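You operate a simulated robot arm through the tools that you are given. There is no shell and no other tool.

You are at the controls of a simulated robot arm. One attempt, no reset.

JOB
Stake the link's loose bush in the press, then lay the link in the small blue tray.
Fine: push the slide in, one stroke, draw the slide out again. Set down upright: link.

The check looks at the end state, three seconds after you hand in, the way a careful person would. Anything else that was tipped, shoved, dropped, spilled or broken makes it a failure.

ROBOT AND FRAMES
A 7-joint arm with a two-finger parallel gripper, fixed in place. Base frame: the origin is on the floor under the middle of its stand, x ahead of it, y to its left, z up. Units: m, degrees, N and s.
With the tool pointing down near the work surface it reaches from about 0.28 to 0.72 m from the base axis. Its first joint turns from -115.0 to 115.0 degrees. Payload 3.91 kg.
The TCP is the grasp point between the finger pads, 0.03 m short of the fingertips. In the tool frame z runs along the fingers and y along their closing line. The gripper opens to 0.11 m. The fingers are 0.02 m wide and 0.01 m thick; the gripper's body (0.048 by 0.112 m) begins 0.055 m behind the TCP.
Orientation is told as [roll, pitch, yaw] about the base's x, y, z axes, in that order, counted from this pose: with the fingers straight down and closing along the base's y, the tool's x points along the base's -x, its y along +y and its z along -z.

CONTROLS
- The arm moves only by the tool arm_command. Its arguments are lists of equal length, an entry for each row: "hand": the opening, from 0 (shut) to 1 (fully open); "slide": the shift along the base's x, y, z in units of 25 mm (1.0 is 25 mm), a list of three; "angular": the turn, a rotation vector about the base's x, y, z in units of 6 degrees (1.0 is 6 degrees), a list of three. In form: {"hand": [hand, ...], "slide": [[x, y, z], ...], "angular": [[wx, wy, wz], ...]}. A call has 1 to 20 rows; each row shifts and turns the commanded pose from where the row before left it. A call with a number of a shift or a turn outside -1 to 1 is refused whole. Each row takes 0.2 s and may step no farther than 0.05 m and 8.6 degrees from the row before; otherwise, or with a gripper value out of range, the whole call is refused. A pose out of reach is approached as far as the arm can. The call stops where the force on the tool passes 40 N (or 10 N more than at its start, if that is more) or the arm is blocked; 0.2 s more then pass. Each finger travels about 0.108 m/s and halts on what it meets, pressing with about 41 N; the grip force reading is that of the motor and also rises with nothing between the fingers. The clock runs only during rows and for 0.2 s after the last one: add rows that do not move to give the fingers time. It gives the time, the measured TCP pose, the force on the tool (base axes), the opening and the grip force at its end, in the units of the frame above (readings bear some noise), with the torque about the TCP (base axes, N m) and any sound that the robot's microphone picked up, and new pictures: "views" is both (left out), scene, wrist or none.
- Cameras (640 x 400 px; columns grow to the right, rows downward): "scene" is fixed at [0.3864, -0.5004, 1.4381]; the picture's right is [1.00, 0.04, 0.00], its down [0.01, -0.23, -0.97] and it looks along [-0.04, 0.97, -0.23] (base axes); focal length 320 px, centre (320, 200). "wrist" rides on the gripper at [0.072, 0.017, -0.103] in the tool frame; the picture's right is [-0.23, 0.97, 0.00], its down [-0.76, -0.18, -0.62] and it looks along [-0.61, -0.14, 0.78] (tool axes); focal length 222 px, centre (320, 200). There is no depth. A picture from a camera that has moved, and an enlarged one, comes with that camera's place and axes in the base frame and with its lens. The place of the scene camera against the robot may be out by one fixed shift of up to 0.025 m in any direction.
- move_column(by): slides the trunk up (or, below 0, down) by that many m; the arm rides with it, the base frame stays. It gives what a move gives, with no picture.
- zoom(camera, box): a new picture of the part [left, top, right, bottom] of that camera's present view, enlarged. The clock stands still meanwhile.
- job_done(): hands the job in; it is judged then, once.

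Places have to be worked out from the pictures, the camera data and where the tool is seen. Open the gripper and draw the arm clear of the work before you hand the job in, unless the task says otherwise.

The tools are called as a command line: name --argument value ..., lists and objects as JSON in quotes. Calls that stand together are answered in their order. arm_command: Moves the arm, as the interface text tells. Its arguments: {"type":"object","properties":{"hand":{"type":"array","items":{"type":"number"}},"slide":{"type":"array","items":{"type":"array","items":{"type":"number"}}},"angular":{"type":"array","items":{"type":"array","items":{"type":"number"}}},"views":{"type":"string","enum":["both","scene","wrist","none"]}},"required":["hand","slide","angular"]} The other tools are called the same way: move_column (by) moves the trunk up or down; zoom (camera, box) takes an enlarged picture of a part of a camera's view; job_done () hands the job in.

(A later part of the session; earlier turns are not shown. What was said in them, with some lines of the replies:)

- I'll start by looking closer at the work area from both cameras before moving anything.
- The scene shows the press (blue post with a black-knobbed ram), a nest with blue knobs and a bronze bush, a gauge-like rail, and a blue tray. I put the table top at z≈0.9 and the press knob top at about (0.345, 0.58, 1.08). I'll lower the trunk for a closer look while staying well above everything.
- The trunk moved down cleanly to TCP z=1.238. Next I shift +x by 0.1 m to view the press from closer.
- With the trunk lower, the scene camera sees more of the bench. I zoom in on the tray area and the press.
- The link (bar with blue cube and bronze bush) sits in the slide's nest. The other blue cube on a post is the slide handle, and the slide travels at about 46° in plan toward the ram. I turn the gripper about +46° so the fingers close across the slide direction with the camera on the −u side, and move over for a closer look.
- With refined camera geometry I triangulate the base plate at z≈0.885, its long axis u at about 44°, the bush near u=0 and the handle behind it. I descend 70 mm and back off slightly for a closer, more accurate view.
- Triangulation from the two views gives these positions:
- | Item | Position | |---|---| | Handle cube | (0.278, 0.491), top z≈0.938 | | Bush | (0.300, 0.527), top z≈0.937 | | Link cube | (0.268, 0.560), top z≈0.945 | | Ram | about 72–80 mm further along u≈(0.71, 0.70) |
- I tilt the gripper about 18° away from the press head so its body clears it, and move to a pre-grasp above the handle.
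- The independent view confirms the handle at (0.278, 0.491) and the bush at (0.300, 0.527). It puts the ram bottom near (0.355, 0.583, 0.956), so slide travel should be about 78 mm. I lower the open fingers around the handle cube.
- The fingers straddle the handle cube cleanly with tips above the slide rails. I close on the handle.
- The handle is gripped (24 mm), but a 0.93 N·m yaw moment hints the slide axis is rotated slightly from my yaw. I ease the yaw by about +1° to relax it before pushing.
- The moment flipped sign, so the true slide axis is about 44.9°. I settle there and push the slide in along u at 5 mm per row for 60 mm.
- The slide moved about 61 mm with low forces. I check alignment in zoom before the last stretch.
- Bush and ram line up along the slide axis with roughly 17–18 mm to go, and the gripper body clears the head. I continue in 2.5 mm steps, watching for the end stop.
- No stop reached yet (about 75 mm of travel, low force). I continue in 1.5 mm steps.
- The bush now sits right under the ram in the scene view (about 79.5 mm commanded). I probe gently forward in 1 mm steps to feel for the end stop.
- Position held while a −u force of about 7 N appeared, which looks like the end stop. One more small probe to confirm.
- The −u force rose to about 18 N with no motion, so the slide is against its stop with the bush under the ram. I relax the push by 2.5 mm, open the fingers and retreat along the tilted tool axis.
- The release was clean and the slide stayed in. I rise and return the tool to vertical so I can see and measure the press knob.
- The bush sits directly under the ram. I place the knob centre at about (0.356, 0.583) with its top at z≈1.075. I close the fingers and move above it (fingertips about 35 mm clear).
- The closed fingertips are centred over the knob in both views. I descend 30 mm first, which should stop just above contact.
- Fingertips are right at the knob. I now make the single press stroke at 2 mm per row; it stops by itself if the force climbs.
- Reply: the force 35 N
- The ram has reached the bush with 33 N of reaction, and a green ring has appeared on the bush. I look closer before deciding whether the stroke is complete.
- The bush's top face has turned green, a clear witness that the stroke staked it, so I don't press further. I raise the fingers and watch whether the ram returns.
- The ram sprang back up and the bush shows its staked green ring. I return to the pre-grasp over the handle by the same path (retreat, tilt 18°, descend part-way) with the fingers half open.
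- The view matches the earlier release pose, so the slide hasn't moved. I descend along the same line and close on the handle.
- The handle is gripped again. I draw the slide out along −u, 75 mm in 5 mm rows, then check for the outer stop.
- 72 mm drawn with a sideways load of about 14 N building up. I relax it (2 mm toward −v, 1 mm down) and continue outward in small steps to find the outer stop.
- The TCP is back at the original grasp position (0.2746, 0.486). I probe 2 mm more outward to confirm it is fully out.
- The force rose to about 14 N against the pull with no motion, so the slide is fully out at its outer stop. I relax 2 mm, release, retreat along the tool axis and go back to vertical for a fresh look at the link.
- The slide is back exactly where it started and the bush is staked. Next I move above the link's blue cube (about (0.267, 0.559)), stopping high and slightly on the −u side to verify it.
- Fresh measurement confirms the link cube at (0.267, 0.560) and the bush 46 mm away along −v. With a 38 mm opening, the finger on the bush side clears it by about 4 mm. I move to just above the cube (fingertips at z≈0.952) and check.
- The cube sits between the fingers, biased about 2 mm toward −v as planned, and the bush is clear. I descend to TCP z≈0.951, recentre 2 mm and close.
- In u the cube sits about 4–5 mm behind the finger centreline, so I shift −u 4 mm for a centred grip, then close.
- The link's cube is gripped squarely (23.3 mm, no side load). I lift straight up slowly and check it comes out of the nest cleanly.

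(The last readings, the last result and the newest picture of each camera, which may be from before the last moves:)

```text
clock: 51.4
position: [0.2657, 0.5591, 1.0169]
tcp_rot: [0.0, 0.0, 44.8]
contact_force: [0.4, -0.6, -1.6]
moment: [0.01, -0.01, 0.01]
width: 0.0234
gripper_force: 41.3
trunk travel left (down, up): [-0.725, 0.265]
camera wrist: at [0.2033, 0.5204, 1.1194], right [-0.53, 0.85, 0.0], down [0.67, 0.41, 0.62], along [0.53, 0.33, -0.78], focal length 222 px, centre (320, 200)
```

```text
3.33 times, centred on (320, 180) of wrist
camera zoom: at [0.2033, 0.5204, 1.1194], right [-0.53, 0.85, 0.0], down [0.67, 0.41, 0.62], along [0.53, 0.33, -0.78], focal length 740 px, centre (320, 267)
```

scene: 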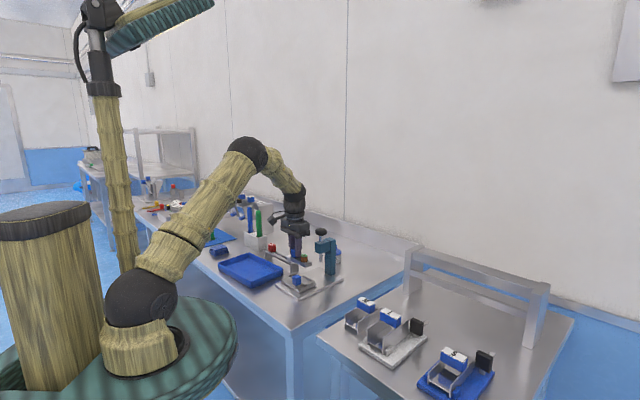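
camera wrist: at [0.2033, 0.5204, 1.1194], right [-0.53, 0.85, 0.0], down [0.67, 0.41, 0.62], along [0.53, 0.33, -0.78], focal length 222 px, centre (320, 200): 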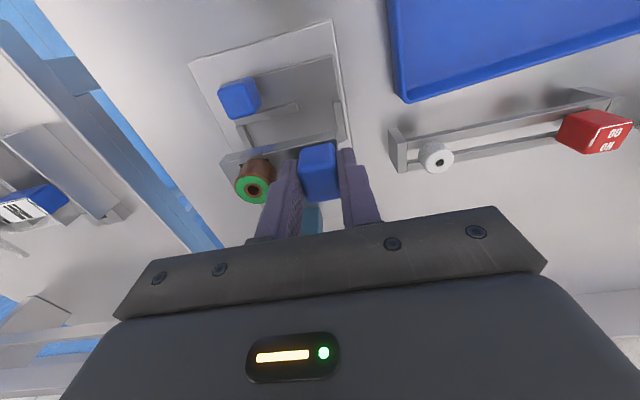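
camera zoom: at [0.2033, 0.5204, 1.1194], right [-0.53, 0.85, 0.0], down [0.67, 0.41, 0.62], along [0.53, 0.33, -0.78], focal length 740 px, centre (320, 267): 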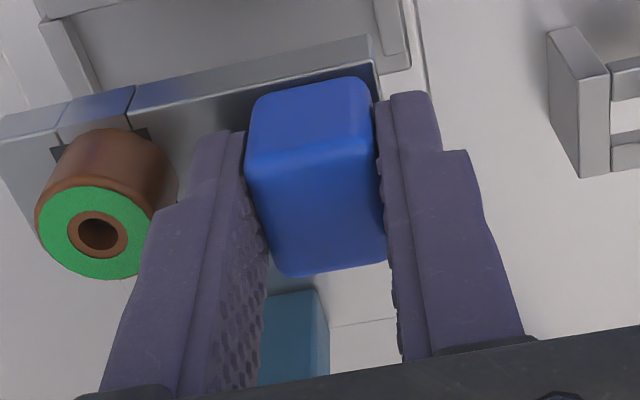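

The link came out level with the bush seated in it. I raise another 40 mm and carry it over the tray, aiming to bring the cube to about (0.072, 0.643) so the link sits near the tray's middle along its long axis.

arm_command --hand '[0, 0, 0, 0, 0, 0, 0, 0, 0, 0, 0, 0, 0]' --slide '[[0, 0, 0.8], [0, 0, 0.8], [-0.775, 0.336, 0], [-0.775, 0.336, 0], [-0.775, 0.336, 0], [-0.775, 0.336, 0], [-0.775, 0.336, 0], [-0.775, 0.336, 0], [-0.775, 0.336, 0], [-0.775, 0.336, 0], [-0.775, 0.336, 0], [-0.775, 0.336, 0], [0, 0, 0]]' --angular '[[0, 0, 0], [0, 0, 0], [0, 0, 0], [0, 0, 0], [0, 0, 0], [0, 0, 0], [0, 0, 0], [0, 0, 0], [0, 0, 0], [0, 0, 0], [0, 0, 0], [0, 0, 0], [0, 0, 0]]'

zoom --camera "scene" --box '[200, 215, 312, 285]'

```text
clock: 54.2
position: [0.0716, 0.6429, 1.0561]
tcp_rot: [0.0, 0.0, 44.8]
contact_force: [0.1, 0.4, -1.8]
moment: [0.02, 0.01, 0.03]
width: 0.0234
gripper_force: 41.0
trunk travel left (down, up): [-0.725, 0.265]
camera wrist: at [0.0085, 0.6048, 1.16], right [-0.53, 0.85, 0.0], down [0.67, 0.41, 0.62], along [0.53, 0.33, -0.78], focal length 222 px, centre (320, 200)
```

scene: 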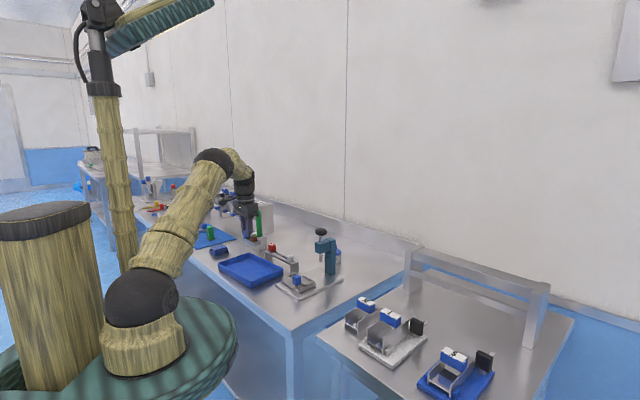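
wrist: 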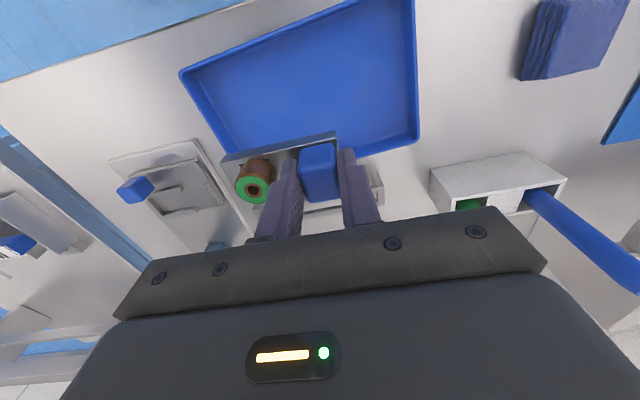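

```text
5.71 times, centred on (256, 250) of scene
camera zoom: at [0.3864, -0.5004, 1.4381], right [1.0, 0.04, 0.0], down [0.01, -0.23, -0.97], along [-0.04, 0.97, -0.23], focal length 1826 px, centre (686, -86)
```

zoom: 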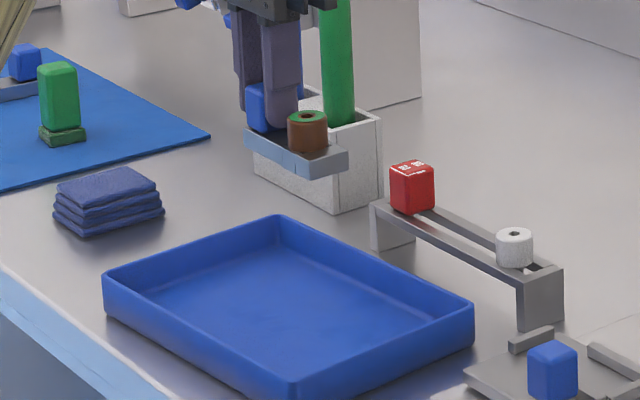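

Tray corners measured from here put its centre at about (0.080, 0.635), and the link's middle is within 1 cm of that. I lower 95 mm, staying above expected touchdown (TCP ≈0.93).

arm_command --hand '[0, 0, 0, 0, 0, 0, 0]' --slide '[[0, 0, -0.64], [0, 0, -0.64], [0, 0, -0.64], [0, 0, -0.64], [0, 0, -0.64], [0, 0, -0.6], [0, 0, 0]]' --angular '[[0, 0, 0], [0, 0, 0], [0, 0, 0], [0, 0, 0], [0, 0, 0], [0, 0, 0], [0, 0, 0]]'

zoom --camera "scene" --box '[200, 215, 312, 285]'

```text
clock: 55.8
position: [0.0718, 0.6421, 0.9614]
tcp_rot: [-0.1, 0.0, 44.8]
contact_force: [-0.3, 0.3, -0.7]
moment: [0.05, 0.0, 0.02]
width: 0.0234
gripper_force: 41.0
trunk travel left (down, up): [-0.725, 0.265]
camera wrist: at [0.0083, 0.6045, 1.0642], right [-0.53, 0.85, 0.0], down [0.67, 0.41, 0.62], along [0.53, 0.33, -0.78], focal length 222 px, centre (320, 200)
```

scene: 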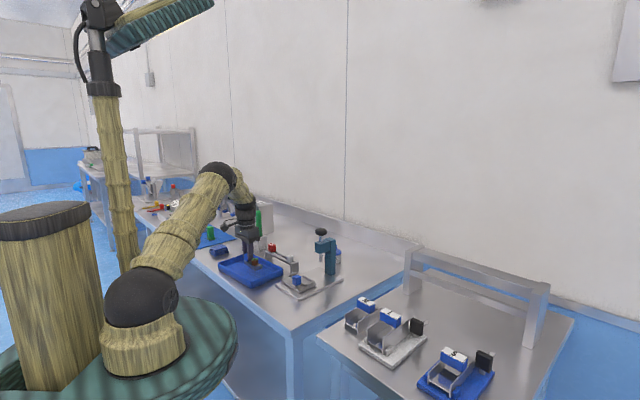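
wrist: 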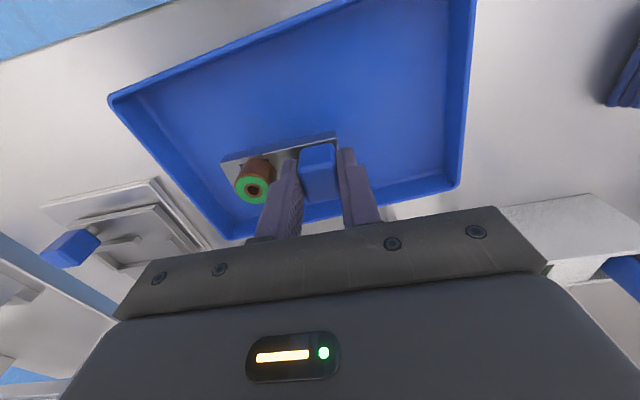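

```text
5.71 times, centred on (256, 250) of scene
camera zoom: at [0.3864, -0.5004, 1.4381], right [1.0, 0.04, 0.0], down [0.01, -0.23, -0.97], along [-0.04, 0.97, -0.23], focal length 1826 px, centre (686, -86)
```

zoom: 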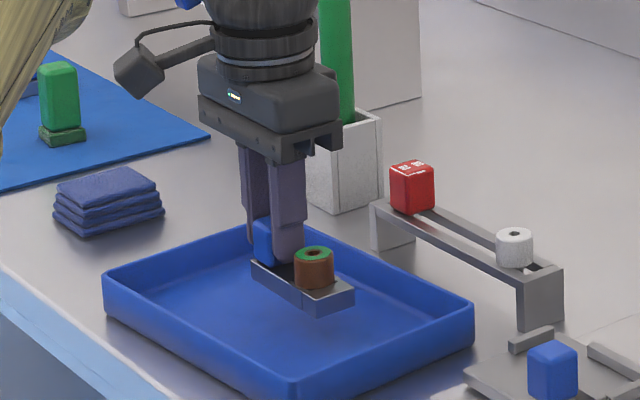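

The link is well inside the tray walls and still above the floor. I lower slowly in 2.5 mm steps, watching for contact.

arm_command --hand '[0, 0, 0, 0, 0, 0, 0, 0, 0]' --slide '[[0, 0, -0.1], [0, 0, -0.1], [0, 0, -0.1], [0, 0, -0.1], [0, 0, -0.1], [0, 0, -0.1], [0, 0, -0.1], [0, 0, -0.1], [0, 0, 0]]' --angular '[[0, 0, 0], [0, 0, 0], [0, 0, 0], [0, 0, 0], [0, 0, 0], [0, 0, 0], [0, 0, 0], [0, 0, 0], [0, 0, 0]]' --views "scene"

zoom --camera "scene" --box '[216, 235, 296, 285]'

```text
clock: 57.8
position: [0.0718, 0.6417, 0.941]
tcp_rot: [0.0, 0.0, 44.7]
contact_force: [0.3, 1.0, -2.1]
moment: [0.03, 0.03, -0.05]
width: 0.0234
gripper_force: 41.2
trunk travel left (down, up): [-0.725, 0.265]
```

scene: 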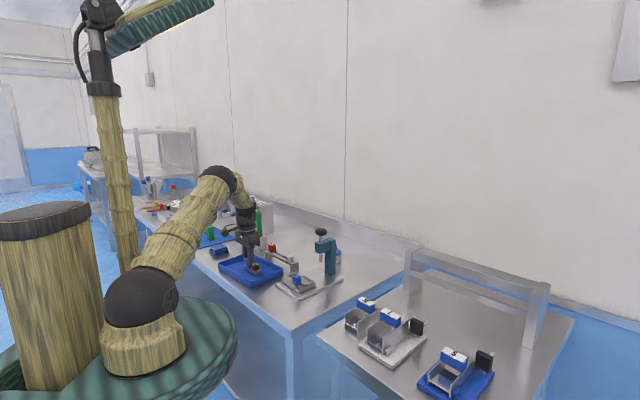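

```text
8.00 times, centred on (256, 260) of scene
camera zoom: at [0.3864, -0.5004, 1.4381], right [1.0, 0.04, 0.0], down [0.01, -0.23, -0.97], along [-0.04, 0.97, -0.23], focal length 2556 px, centre (832, -280)
```

zoom: 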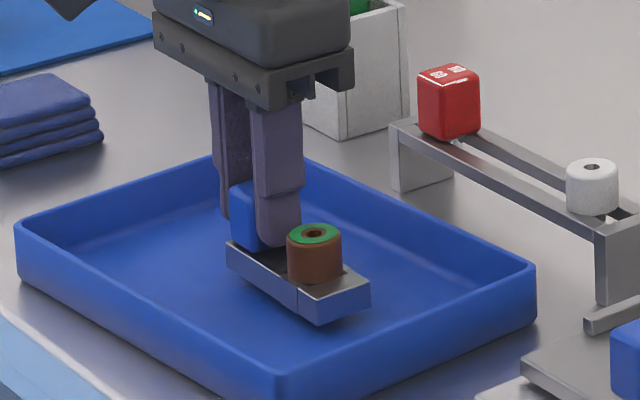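

Still about 1 cm above the floor judging by the gap, with no contact yet. I continue down in 1.5 mm steps.

arm_command --hand '[0, 0, 0, 0, 0, 0]' --slide '[[0, 0, -0.06], [0, 0, -0.06], [0, 0, -0.06], [0, 0, -0.06], [0, 0, -0.06], [0, 0, 0]]' --angular '[[0, 0, 0], [0, 0, 0], [0, 0, 0], [0, 0, 0], [0, 0, 0], [0, 0, 0]]' --views "none"

zoom --camera "scene" --box '[216, 235, 296, 285]'

```text
clock: 59.2
position: [0.0716, 0.6431, 0.9334]
tcp_rot: [0.1, -0.1, 44.9]
contact_force: [0.6, -0.3, -1.8]
moment: [0.02, 0.03, -0.05]
width: 0.0236
gripper_force: 41.0
trunk travel left (down, up): [-0.725, 0.265]
```

```text
8.00 times, centred on (256, 260) of scene
camera zoom: at [0.3864, -0.5004, 1.4381], right [1.0, 0.04, 0.0], down [0.01, -0.23, -0.97], along [-0.04, 0.97, -0.23], focal length 2556 px, centre (832, -280)
```

zoom: 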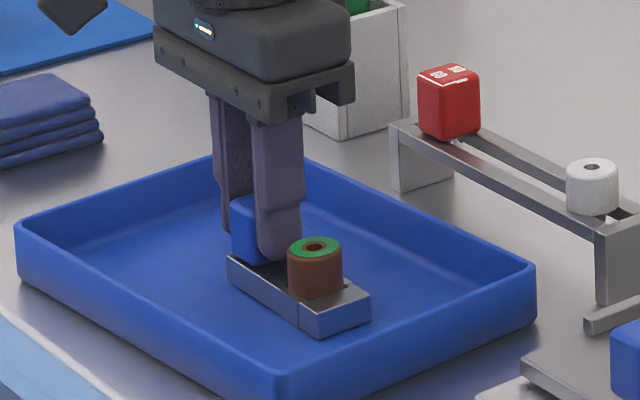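

Still carrying the full link weight (−1.8 N), so no contact yet. I continue in 1 mm steps.

arm_command --hand '[0, 0, 0, 0, 0, 0]' --slide '[[0, 0, -0.04], [0, 0, -0.04], [0, 0, -0.04], [0, 0, -0.04], [0, 0, -0.04], [0, 0, 0]]' --angular '[[0, 0, 0], [0, 0, 0], [0, 0, 0], [0, 0, 0], [0, 0, 0], [0, 0, 0]]' --views "none"

zoom --camera "scene" --box '[216, 235, 296, 285]'

```text
clock: 60.6
position: [0.0722, 0.6415, 0.9334]
tcp_rot: [0.2, -0.3, 44.7]
contact_force: [0.0, 4.8, 30.1]
moment: [-0.27, -0.14, 0.01]
width: 0.0233
gripper_force: 40.9
trunk travel left (down, up): [-0.725, 0.265]
```

```text
8.00 times, centred on (256, 260) of scene
camera zoom: at [0.3864, -0.5004, 1.4381], right [1.0, 0.04, 0.0], down [0.01, -0.23, -0.97], along [-0.04, 0.97, -0.23], focal length 2556 px, centre (832, -280)
```

zoom: 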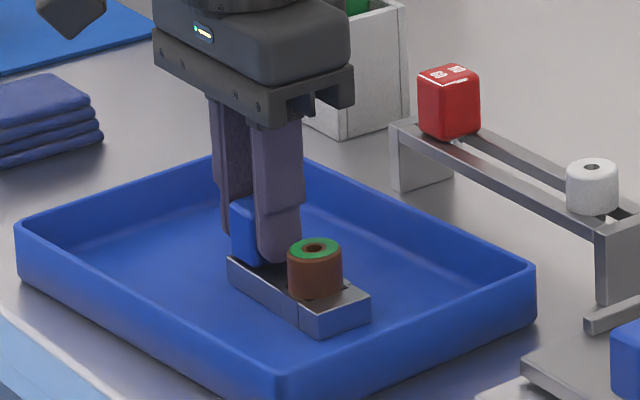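

Touchdown: the reaction is 30 N with the link flat on the tray floor at TCP z≈0.933. I ease up 4.5 mm of command to take the pressing force off before releasing.

arm_command --hand '[0, 0, 0, 0]' --slide '[[0, 0, 0.06], [0, 0, 0.06], [0, 0, 0.05], [0, 0, 0]]' --angular '[[0, 0, 0], [0, 0, 0], [0, 0, 0], [0, 0, 0]]' --views "none"

```text
clock: 61.6
position: [0.072, 0.6415, 0.9327]
tcp_rot: [0.0, 0.2, 44.9]
contact_force: [-0.4, 3.2, 11.9]
moment: [0.26, -0.15, 0.09]
width: 0.0233
gripper_force: 41.3
trunk travel left (down, up): [-0.725, 0.265]
```

12 N remain; I ease up another 1.8 mm.

arm_command --hand '[0, 0, 0]' --slide '[[0, 0, 0.04], [0, 0, 0.025], [0, 0, 0]]' --angular '[[0, 0, 0], [0, 0, 0], [0, 0, 0]]' --views "wrist"

zoom --camera "wrist" --box '[208, 110, 432, 250]'

```text
clock: 62.4
position: [0.0716, 0.6422, 0.9336]
tcp_rot: [0.0, 0.0, 44.8]
contact_force: [-0.4, -0.6, -1.8]
moment: [0.0, 0.04, 0.0]
width: 0.0234
gripper_force: 41.1
trunk travel left (down, up): [-0.725, 0.265]
camera wrist: at [0.0089, 0.6042, 1.0368], right [-0.53, 0.85, 0.0], down [0.67, 0.41, 0.62], along [0.53, 0.33, -0.78], focal length 222 px, centre (320, 200)
```

wrist: 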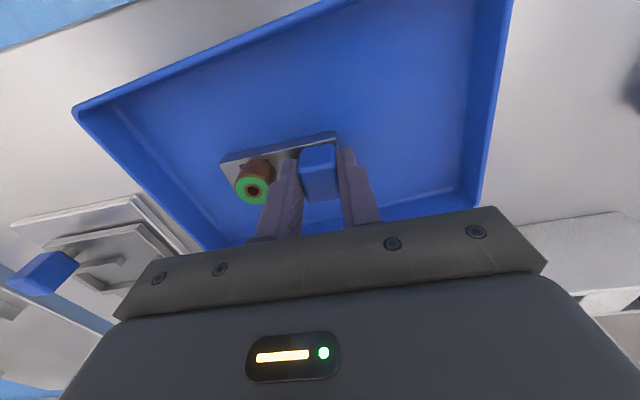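

```text
2.86 times, centred on (320, 180) of wrist
camera zoom: at [0.0089, 0.6042, 1.0368], right [-0.53, 0.85, 0.0], down [0.67, 0.41, 0.62], along [0.53, 0.33, -0.78], focal length 635 px, centre (320, 257)
```

zoom: 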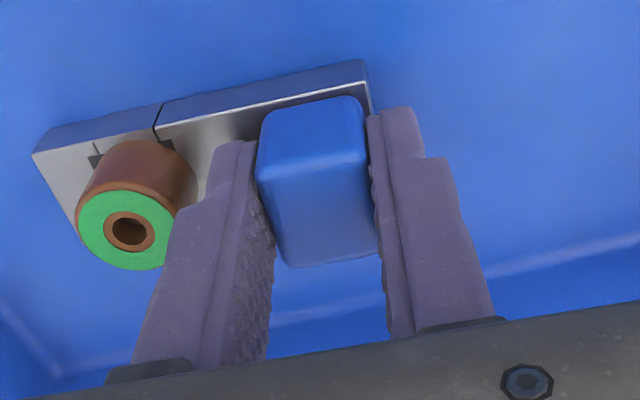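

The link is now hovering by a hair (carrying its weight). I lower 0.8 mm to seat it, open to about 35 mm so the finger stays off the bush, and rise straight up.

arm_command --hand '[0, 0, 0.22, 0.32, 0.32, 0.32]' --slide '[[0, 0, -0.033], [0, 0, 0], [0, 0, 0], [0, 0, 0], [0, 0, 0], [0, 0, 0]]' --angular '[[0, 0, 0], [0, 0, 0], [0, 0, 0], [0, 0, 0], [0, 0, 0], [0, 0, 0]]' --views "wrist"

zoom --camera "wrist" --box '[208, 110, 432, 250]'

zoom --camera "scene" --box '[216, 235, 296, 285]'

```text
clock: 63.8
position: [0.0709, 0.6435, 0.9354]
tcp_rot: [0.0, 0.2, 44.7]
contact_force: [0.7, 1.1, 0.8]
moment: [-0.03, 0.0, 0.01]
width: 0.0354
gripper_force: 0.0
trunk travel left (down, up): [-0.725, 0.265]
camera wrist: at [0.0087, 0.6043, 1.0371], right [-0.53, 0.85, 0.0], down [0.67, 0.41, 0.62], along [0.53, 0.33, -0.78], focal length 222 px, centre (320, 200)
```

wrist: 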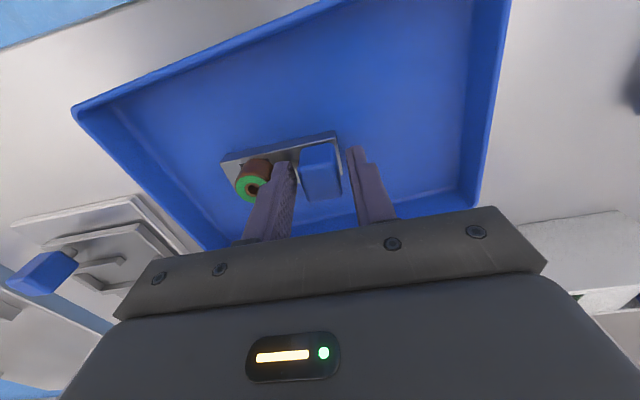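

```text
2.86 times, centred on (320, 180) of wrist
camera zoom: at [0.0087, 0.6043, 1.0371], right [-0.53, 0.85, 0.0], down [0.67, 0.41, 0.62], along [0.53, 0.33, -0.78], focal length 635 px, centre (320, 257)
```

zoom: 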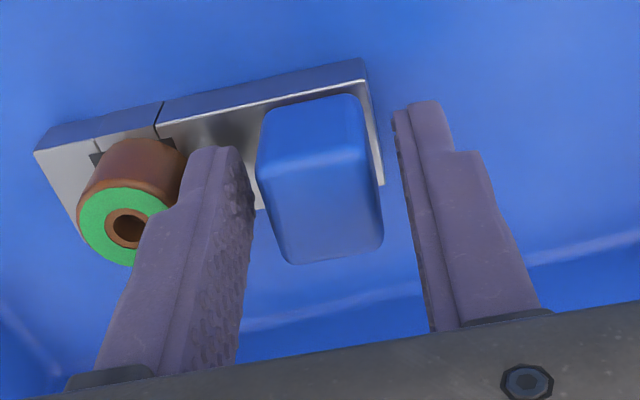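

```text
8.00 times, centred on (256, 260) of scene
camera zoom: at [0.3864, -0.5004, 1.4381], right [1.0, 0.04, 0.0], down [0.01, -0.23, -0.97], along [-0.04, 0.97, -0.23], focal length 2556 px, centre (832, -280)
```

zoom: 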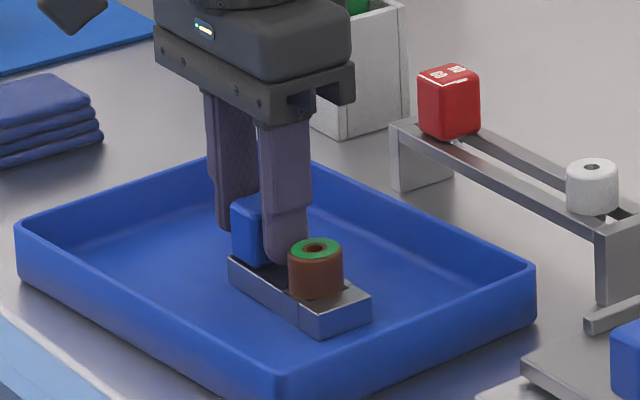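

The link is released and sits flat and upright in the tray, with both fingers clear of the cube and bush. I rise straight up and draw the arm clear.

arm_command --hand '[0.32, 0.32, 0.32, 0.32, 0.32, 0.32, 0.32, 0.32, 1, 1, 1]' --slide '[[0, 0, 0.2], [0, 0, 0.4], [0, 0, 0.6], [0, 0, 0.8], [0, 0, 0.8], [0, 0, 0.8], [0, 0, 0.8], [0, 0, 0.8], [-0.4, -0.8, 0.8], [-0.4, -0.8, 0.8], [0, 0, 0]]' --angular '[[0, 0, 0], [0, 0, 0], [0, 0, 0], [0, 0, 0], [0, 0, 0], [0, 0, 0], [0, 0, 0], [0, 0, 0], [0, 0, 0], [0, 0, 0], [0, 0, 0]]'

zoom --camera "scene" --box '[200, 220, 360, 320]'

zoom --camera "wrist" --box '[200, 20, 440, 170]'

```text
clock: 66.2
position: [0.0523, 0.6034, 1.1042]
tcp_rot: [0.0, 0.0, 44.8]
contact_force: [0.3, -0.2, -0.1]
moment: [0.01, -0.02, 0.0]
width: 0.1101
gripper_force: 0.0
trunk travel left (down, up): [-0.725, 0.265]
camera wrist: at [-0.0109, 0.5647, 1.2067], right [-0.53, 0.85, 0.0], down [0.67, 0.41, 0.62], along [0.53, 0.33, -0.78], focal length 222 px, centre (320, 200)
```

scene: 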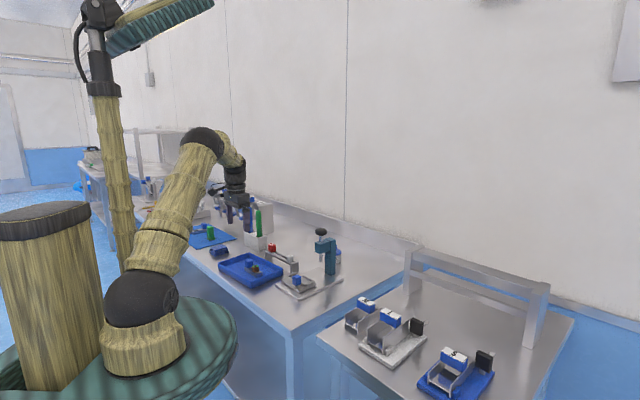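
wrist: 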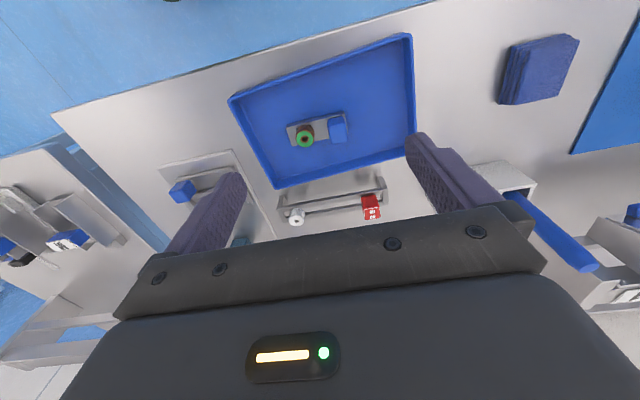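

```text
4.00 times, centred on (280, 270) of scene
camera zoom: at [0.3864, -0.5004, 1.4381], right [1.0, 0.04, 0.0], down [0.01, -0.23, -0.97], along [-0.04, 0.97, -0.23], focal length 1278 px, centre (480, -80)
```

zoom: 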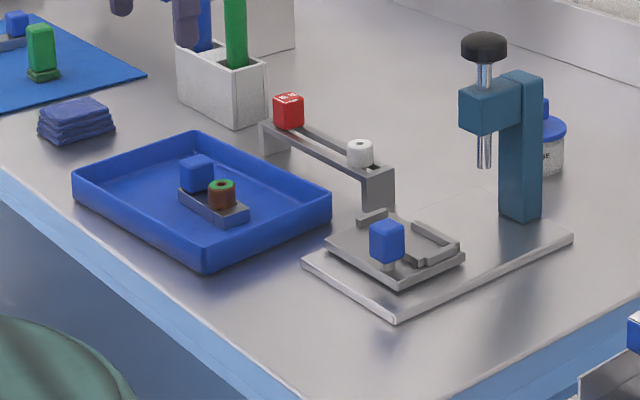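

```text
2.67 times, centred on (320, 95) of wrist
camera zoom: at [-0.0109, 0.5647, 1.2067], right [-0.53, 0.85, 0.0], down [0.67, 0.41, 0.62], along [0.53, 0.33, -0.78], focal length 592 px, centre (320, 480)
```

zoom: 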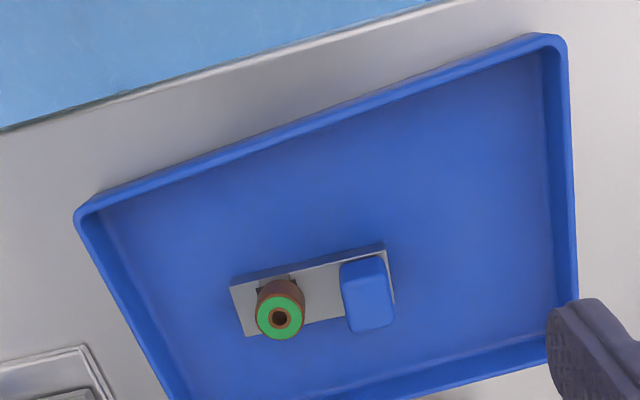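

The link lies upright in the tray, its bush staked (green), the slide is out and empty, and the ram is up. I draw the arm further back and up, then do a last inspection of the surroundings.

arm_command --hand '[1, 1, 1, 1, 1, 1, 1]' --slide '[[0, -0.8, 0.8], [0, -0.8, 0.8], [0, -0.8, 0.8], [0, -0.8, 0.8], [0, -0.8, 0.8], [0, -0.8, 0.8], [0, 0, 0]]' --angular '[[0, 0, 0], [0, 0, 0], [0, 0, 0], [0, 0, 0], [0, 0, 0], [0, 0, 0], [0, 0, 0]]'

zoom --camera "scene" --box '[130, 175, 290, 275]'

zoom --camera "wrist" --box '[160, 0, 640, 230]'

```text
clock: 67.8
position: [0.0511, 0.4824, 1.2237]
tcp_rot: [0.0, -0.1, 44.9]
contact_force: [-0.7, -0.2, 0.7]
moment: [-0.03, -0.01, 0.02]
width: 0.11
gripper_force: 0.1
trunk travel left (down, up): [-0.725, 0.265]
camera wrist: at [-0.0118, 0.4449, 1.3271], right [-0.53, 0.85, 0.0], down [0.67, 0.41, 0.62], along [0.53, 0.33, -0.78], focal length 222 px, centre (320, 200)
```

scene: 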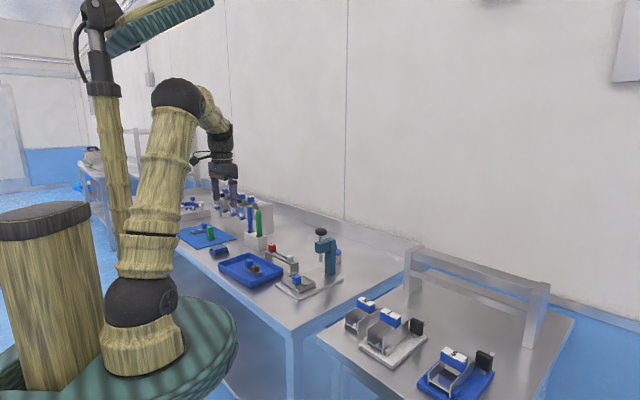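
wrist: 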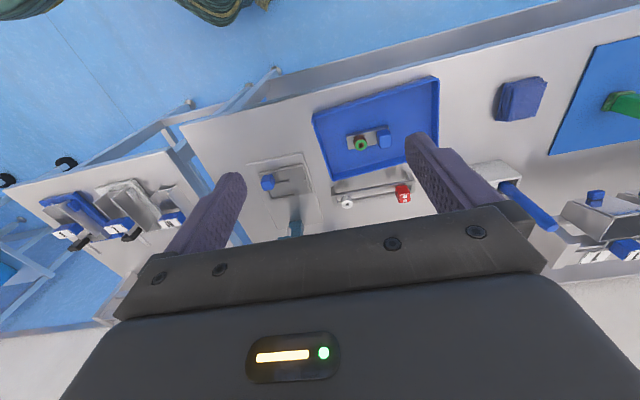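

```text
4.00 times, centred on (210, 225) of scene
camera zoom: at [0.3864, -0.5004, 1.4381], right [1.0, 0.04, 0.0], down [0.01, -0.23, -0.97], along [-0.04, 0.97, -0.23], focal length 1278 px, centre (760, 100)
```

zoom: 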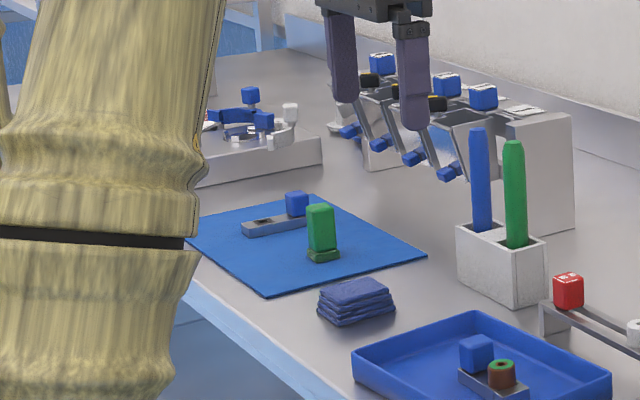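

```text
1.33 times, centred on (400, 115) of wrist
camera zoom: at [-0.0118, 0.4449, 1.3271], right [-0.53, 0.85, 0.0], down [0.67, 0.41, 0.62], along [0.53, 0.33, -0.78], focal length 296 px, centre (213, 313)
```

zoom: 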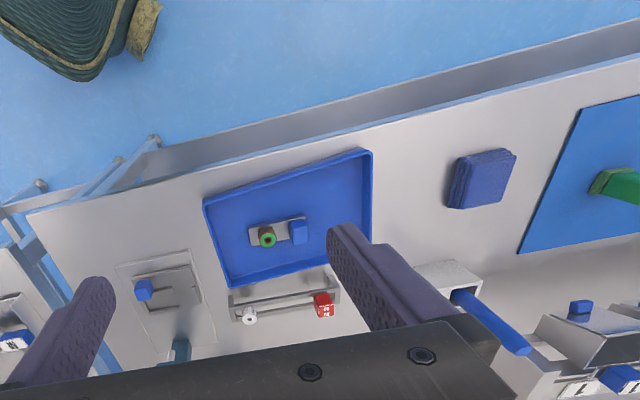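

All checks pass: the bush is staked (green face), the slide is drawn out to its stop and the ram is up. The link lies upright in the one rimmed blue tray, nothing else was disturbed, and the gripper is open and clear. I hand the job in.

job_done

```text
The job is handed in.
```

The bush is staked and the link is lying upright in the small blue tray. I have handed the job in.

- **Slide in:** I pushed the slide along its guide, about 80 mm, until it met its inner stop. The bush was then directly under the ram.
- **Stroke:** I pressed the knob once, with about 33 N showing at the end. The bush's top face turned green, which I took as the sign it was staked. The ram then came back up by itself.
- **Slide out:** I drew the slide back to its outer stop, which matches where it started.
- **Link:** I lifted it from the nest by its blue cube, lowered it onto the tray floor near the middle, and released it. The bush was still seated.

The last pictures show nothing else on the bench moved. The gripper is open and the arm is clear of the work.

I took the only rimmed blue tray in view as the small blue tray. The other flat blue item on the bench is a mat.
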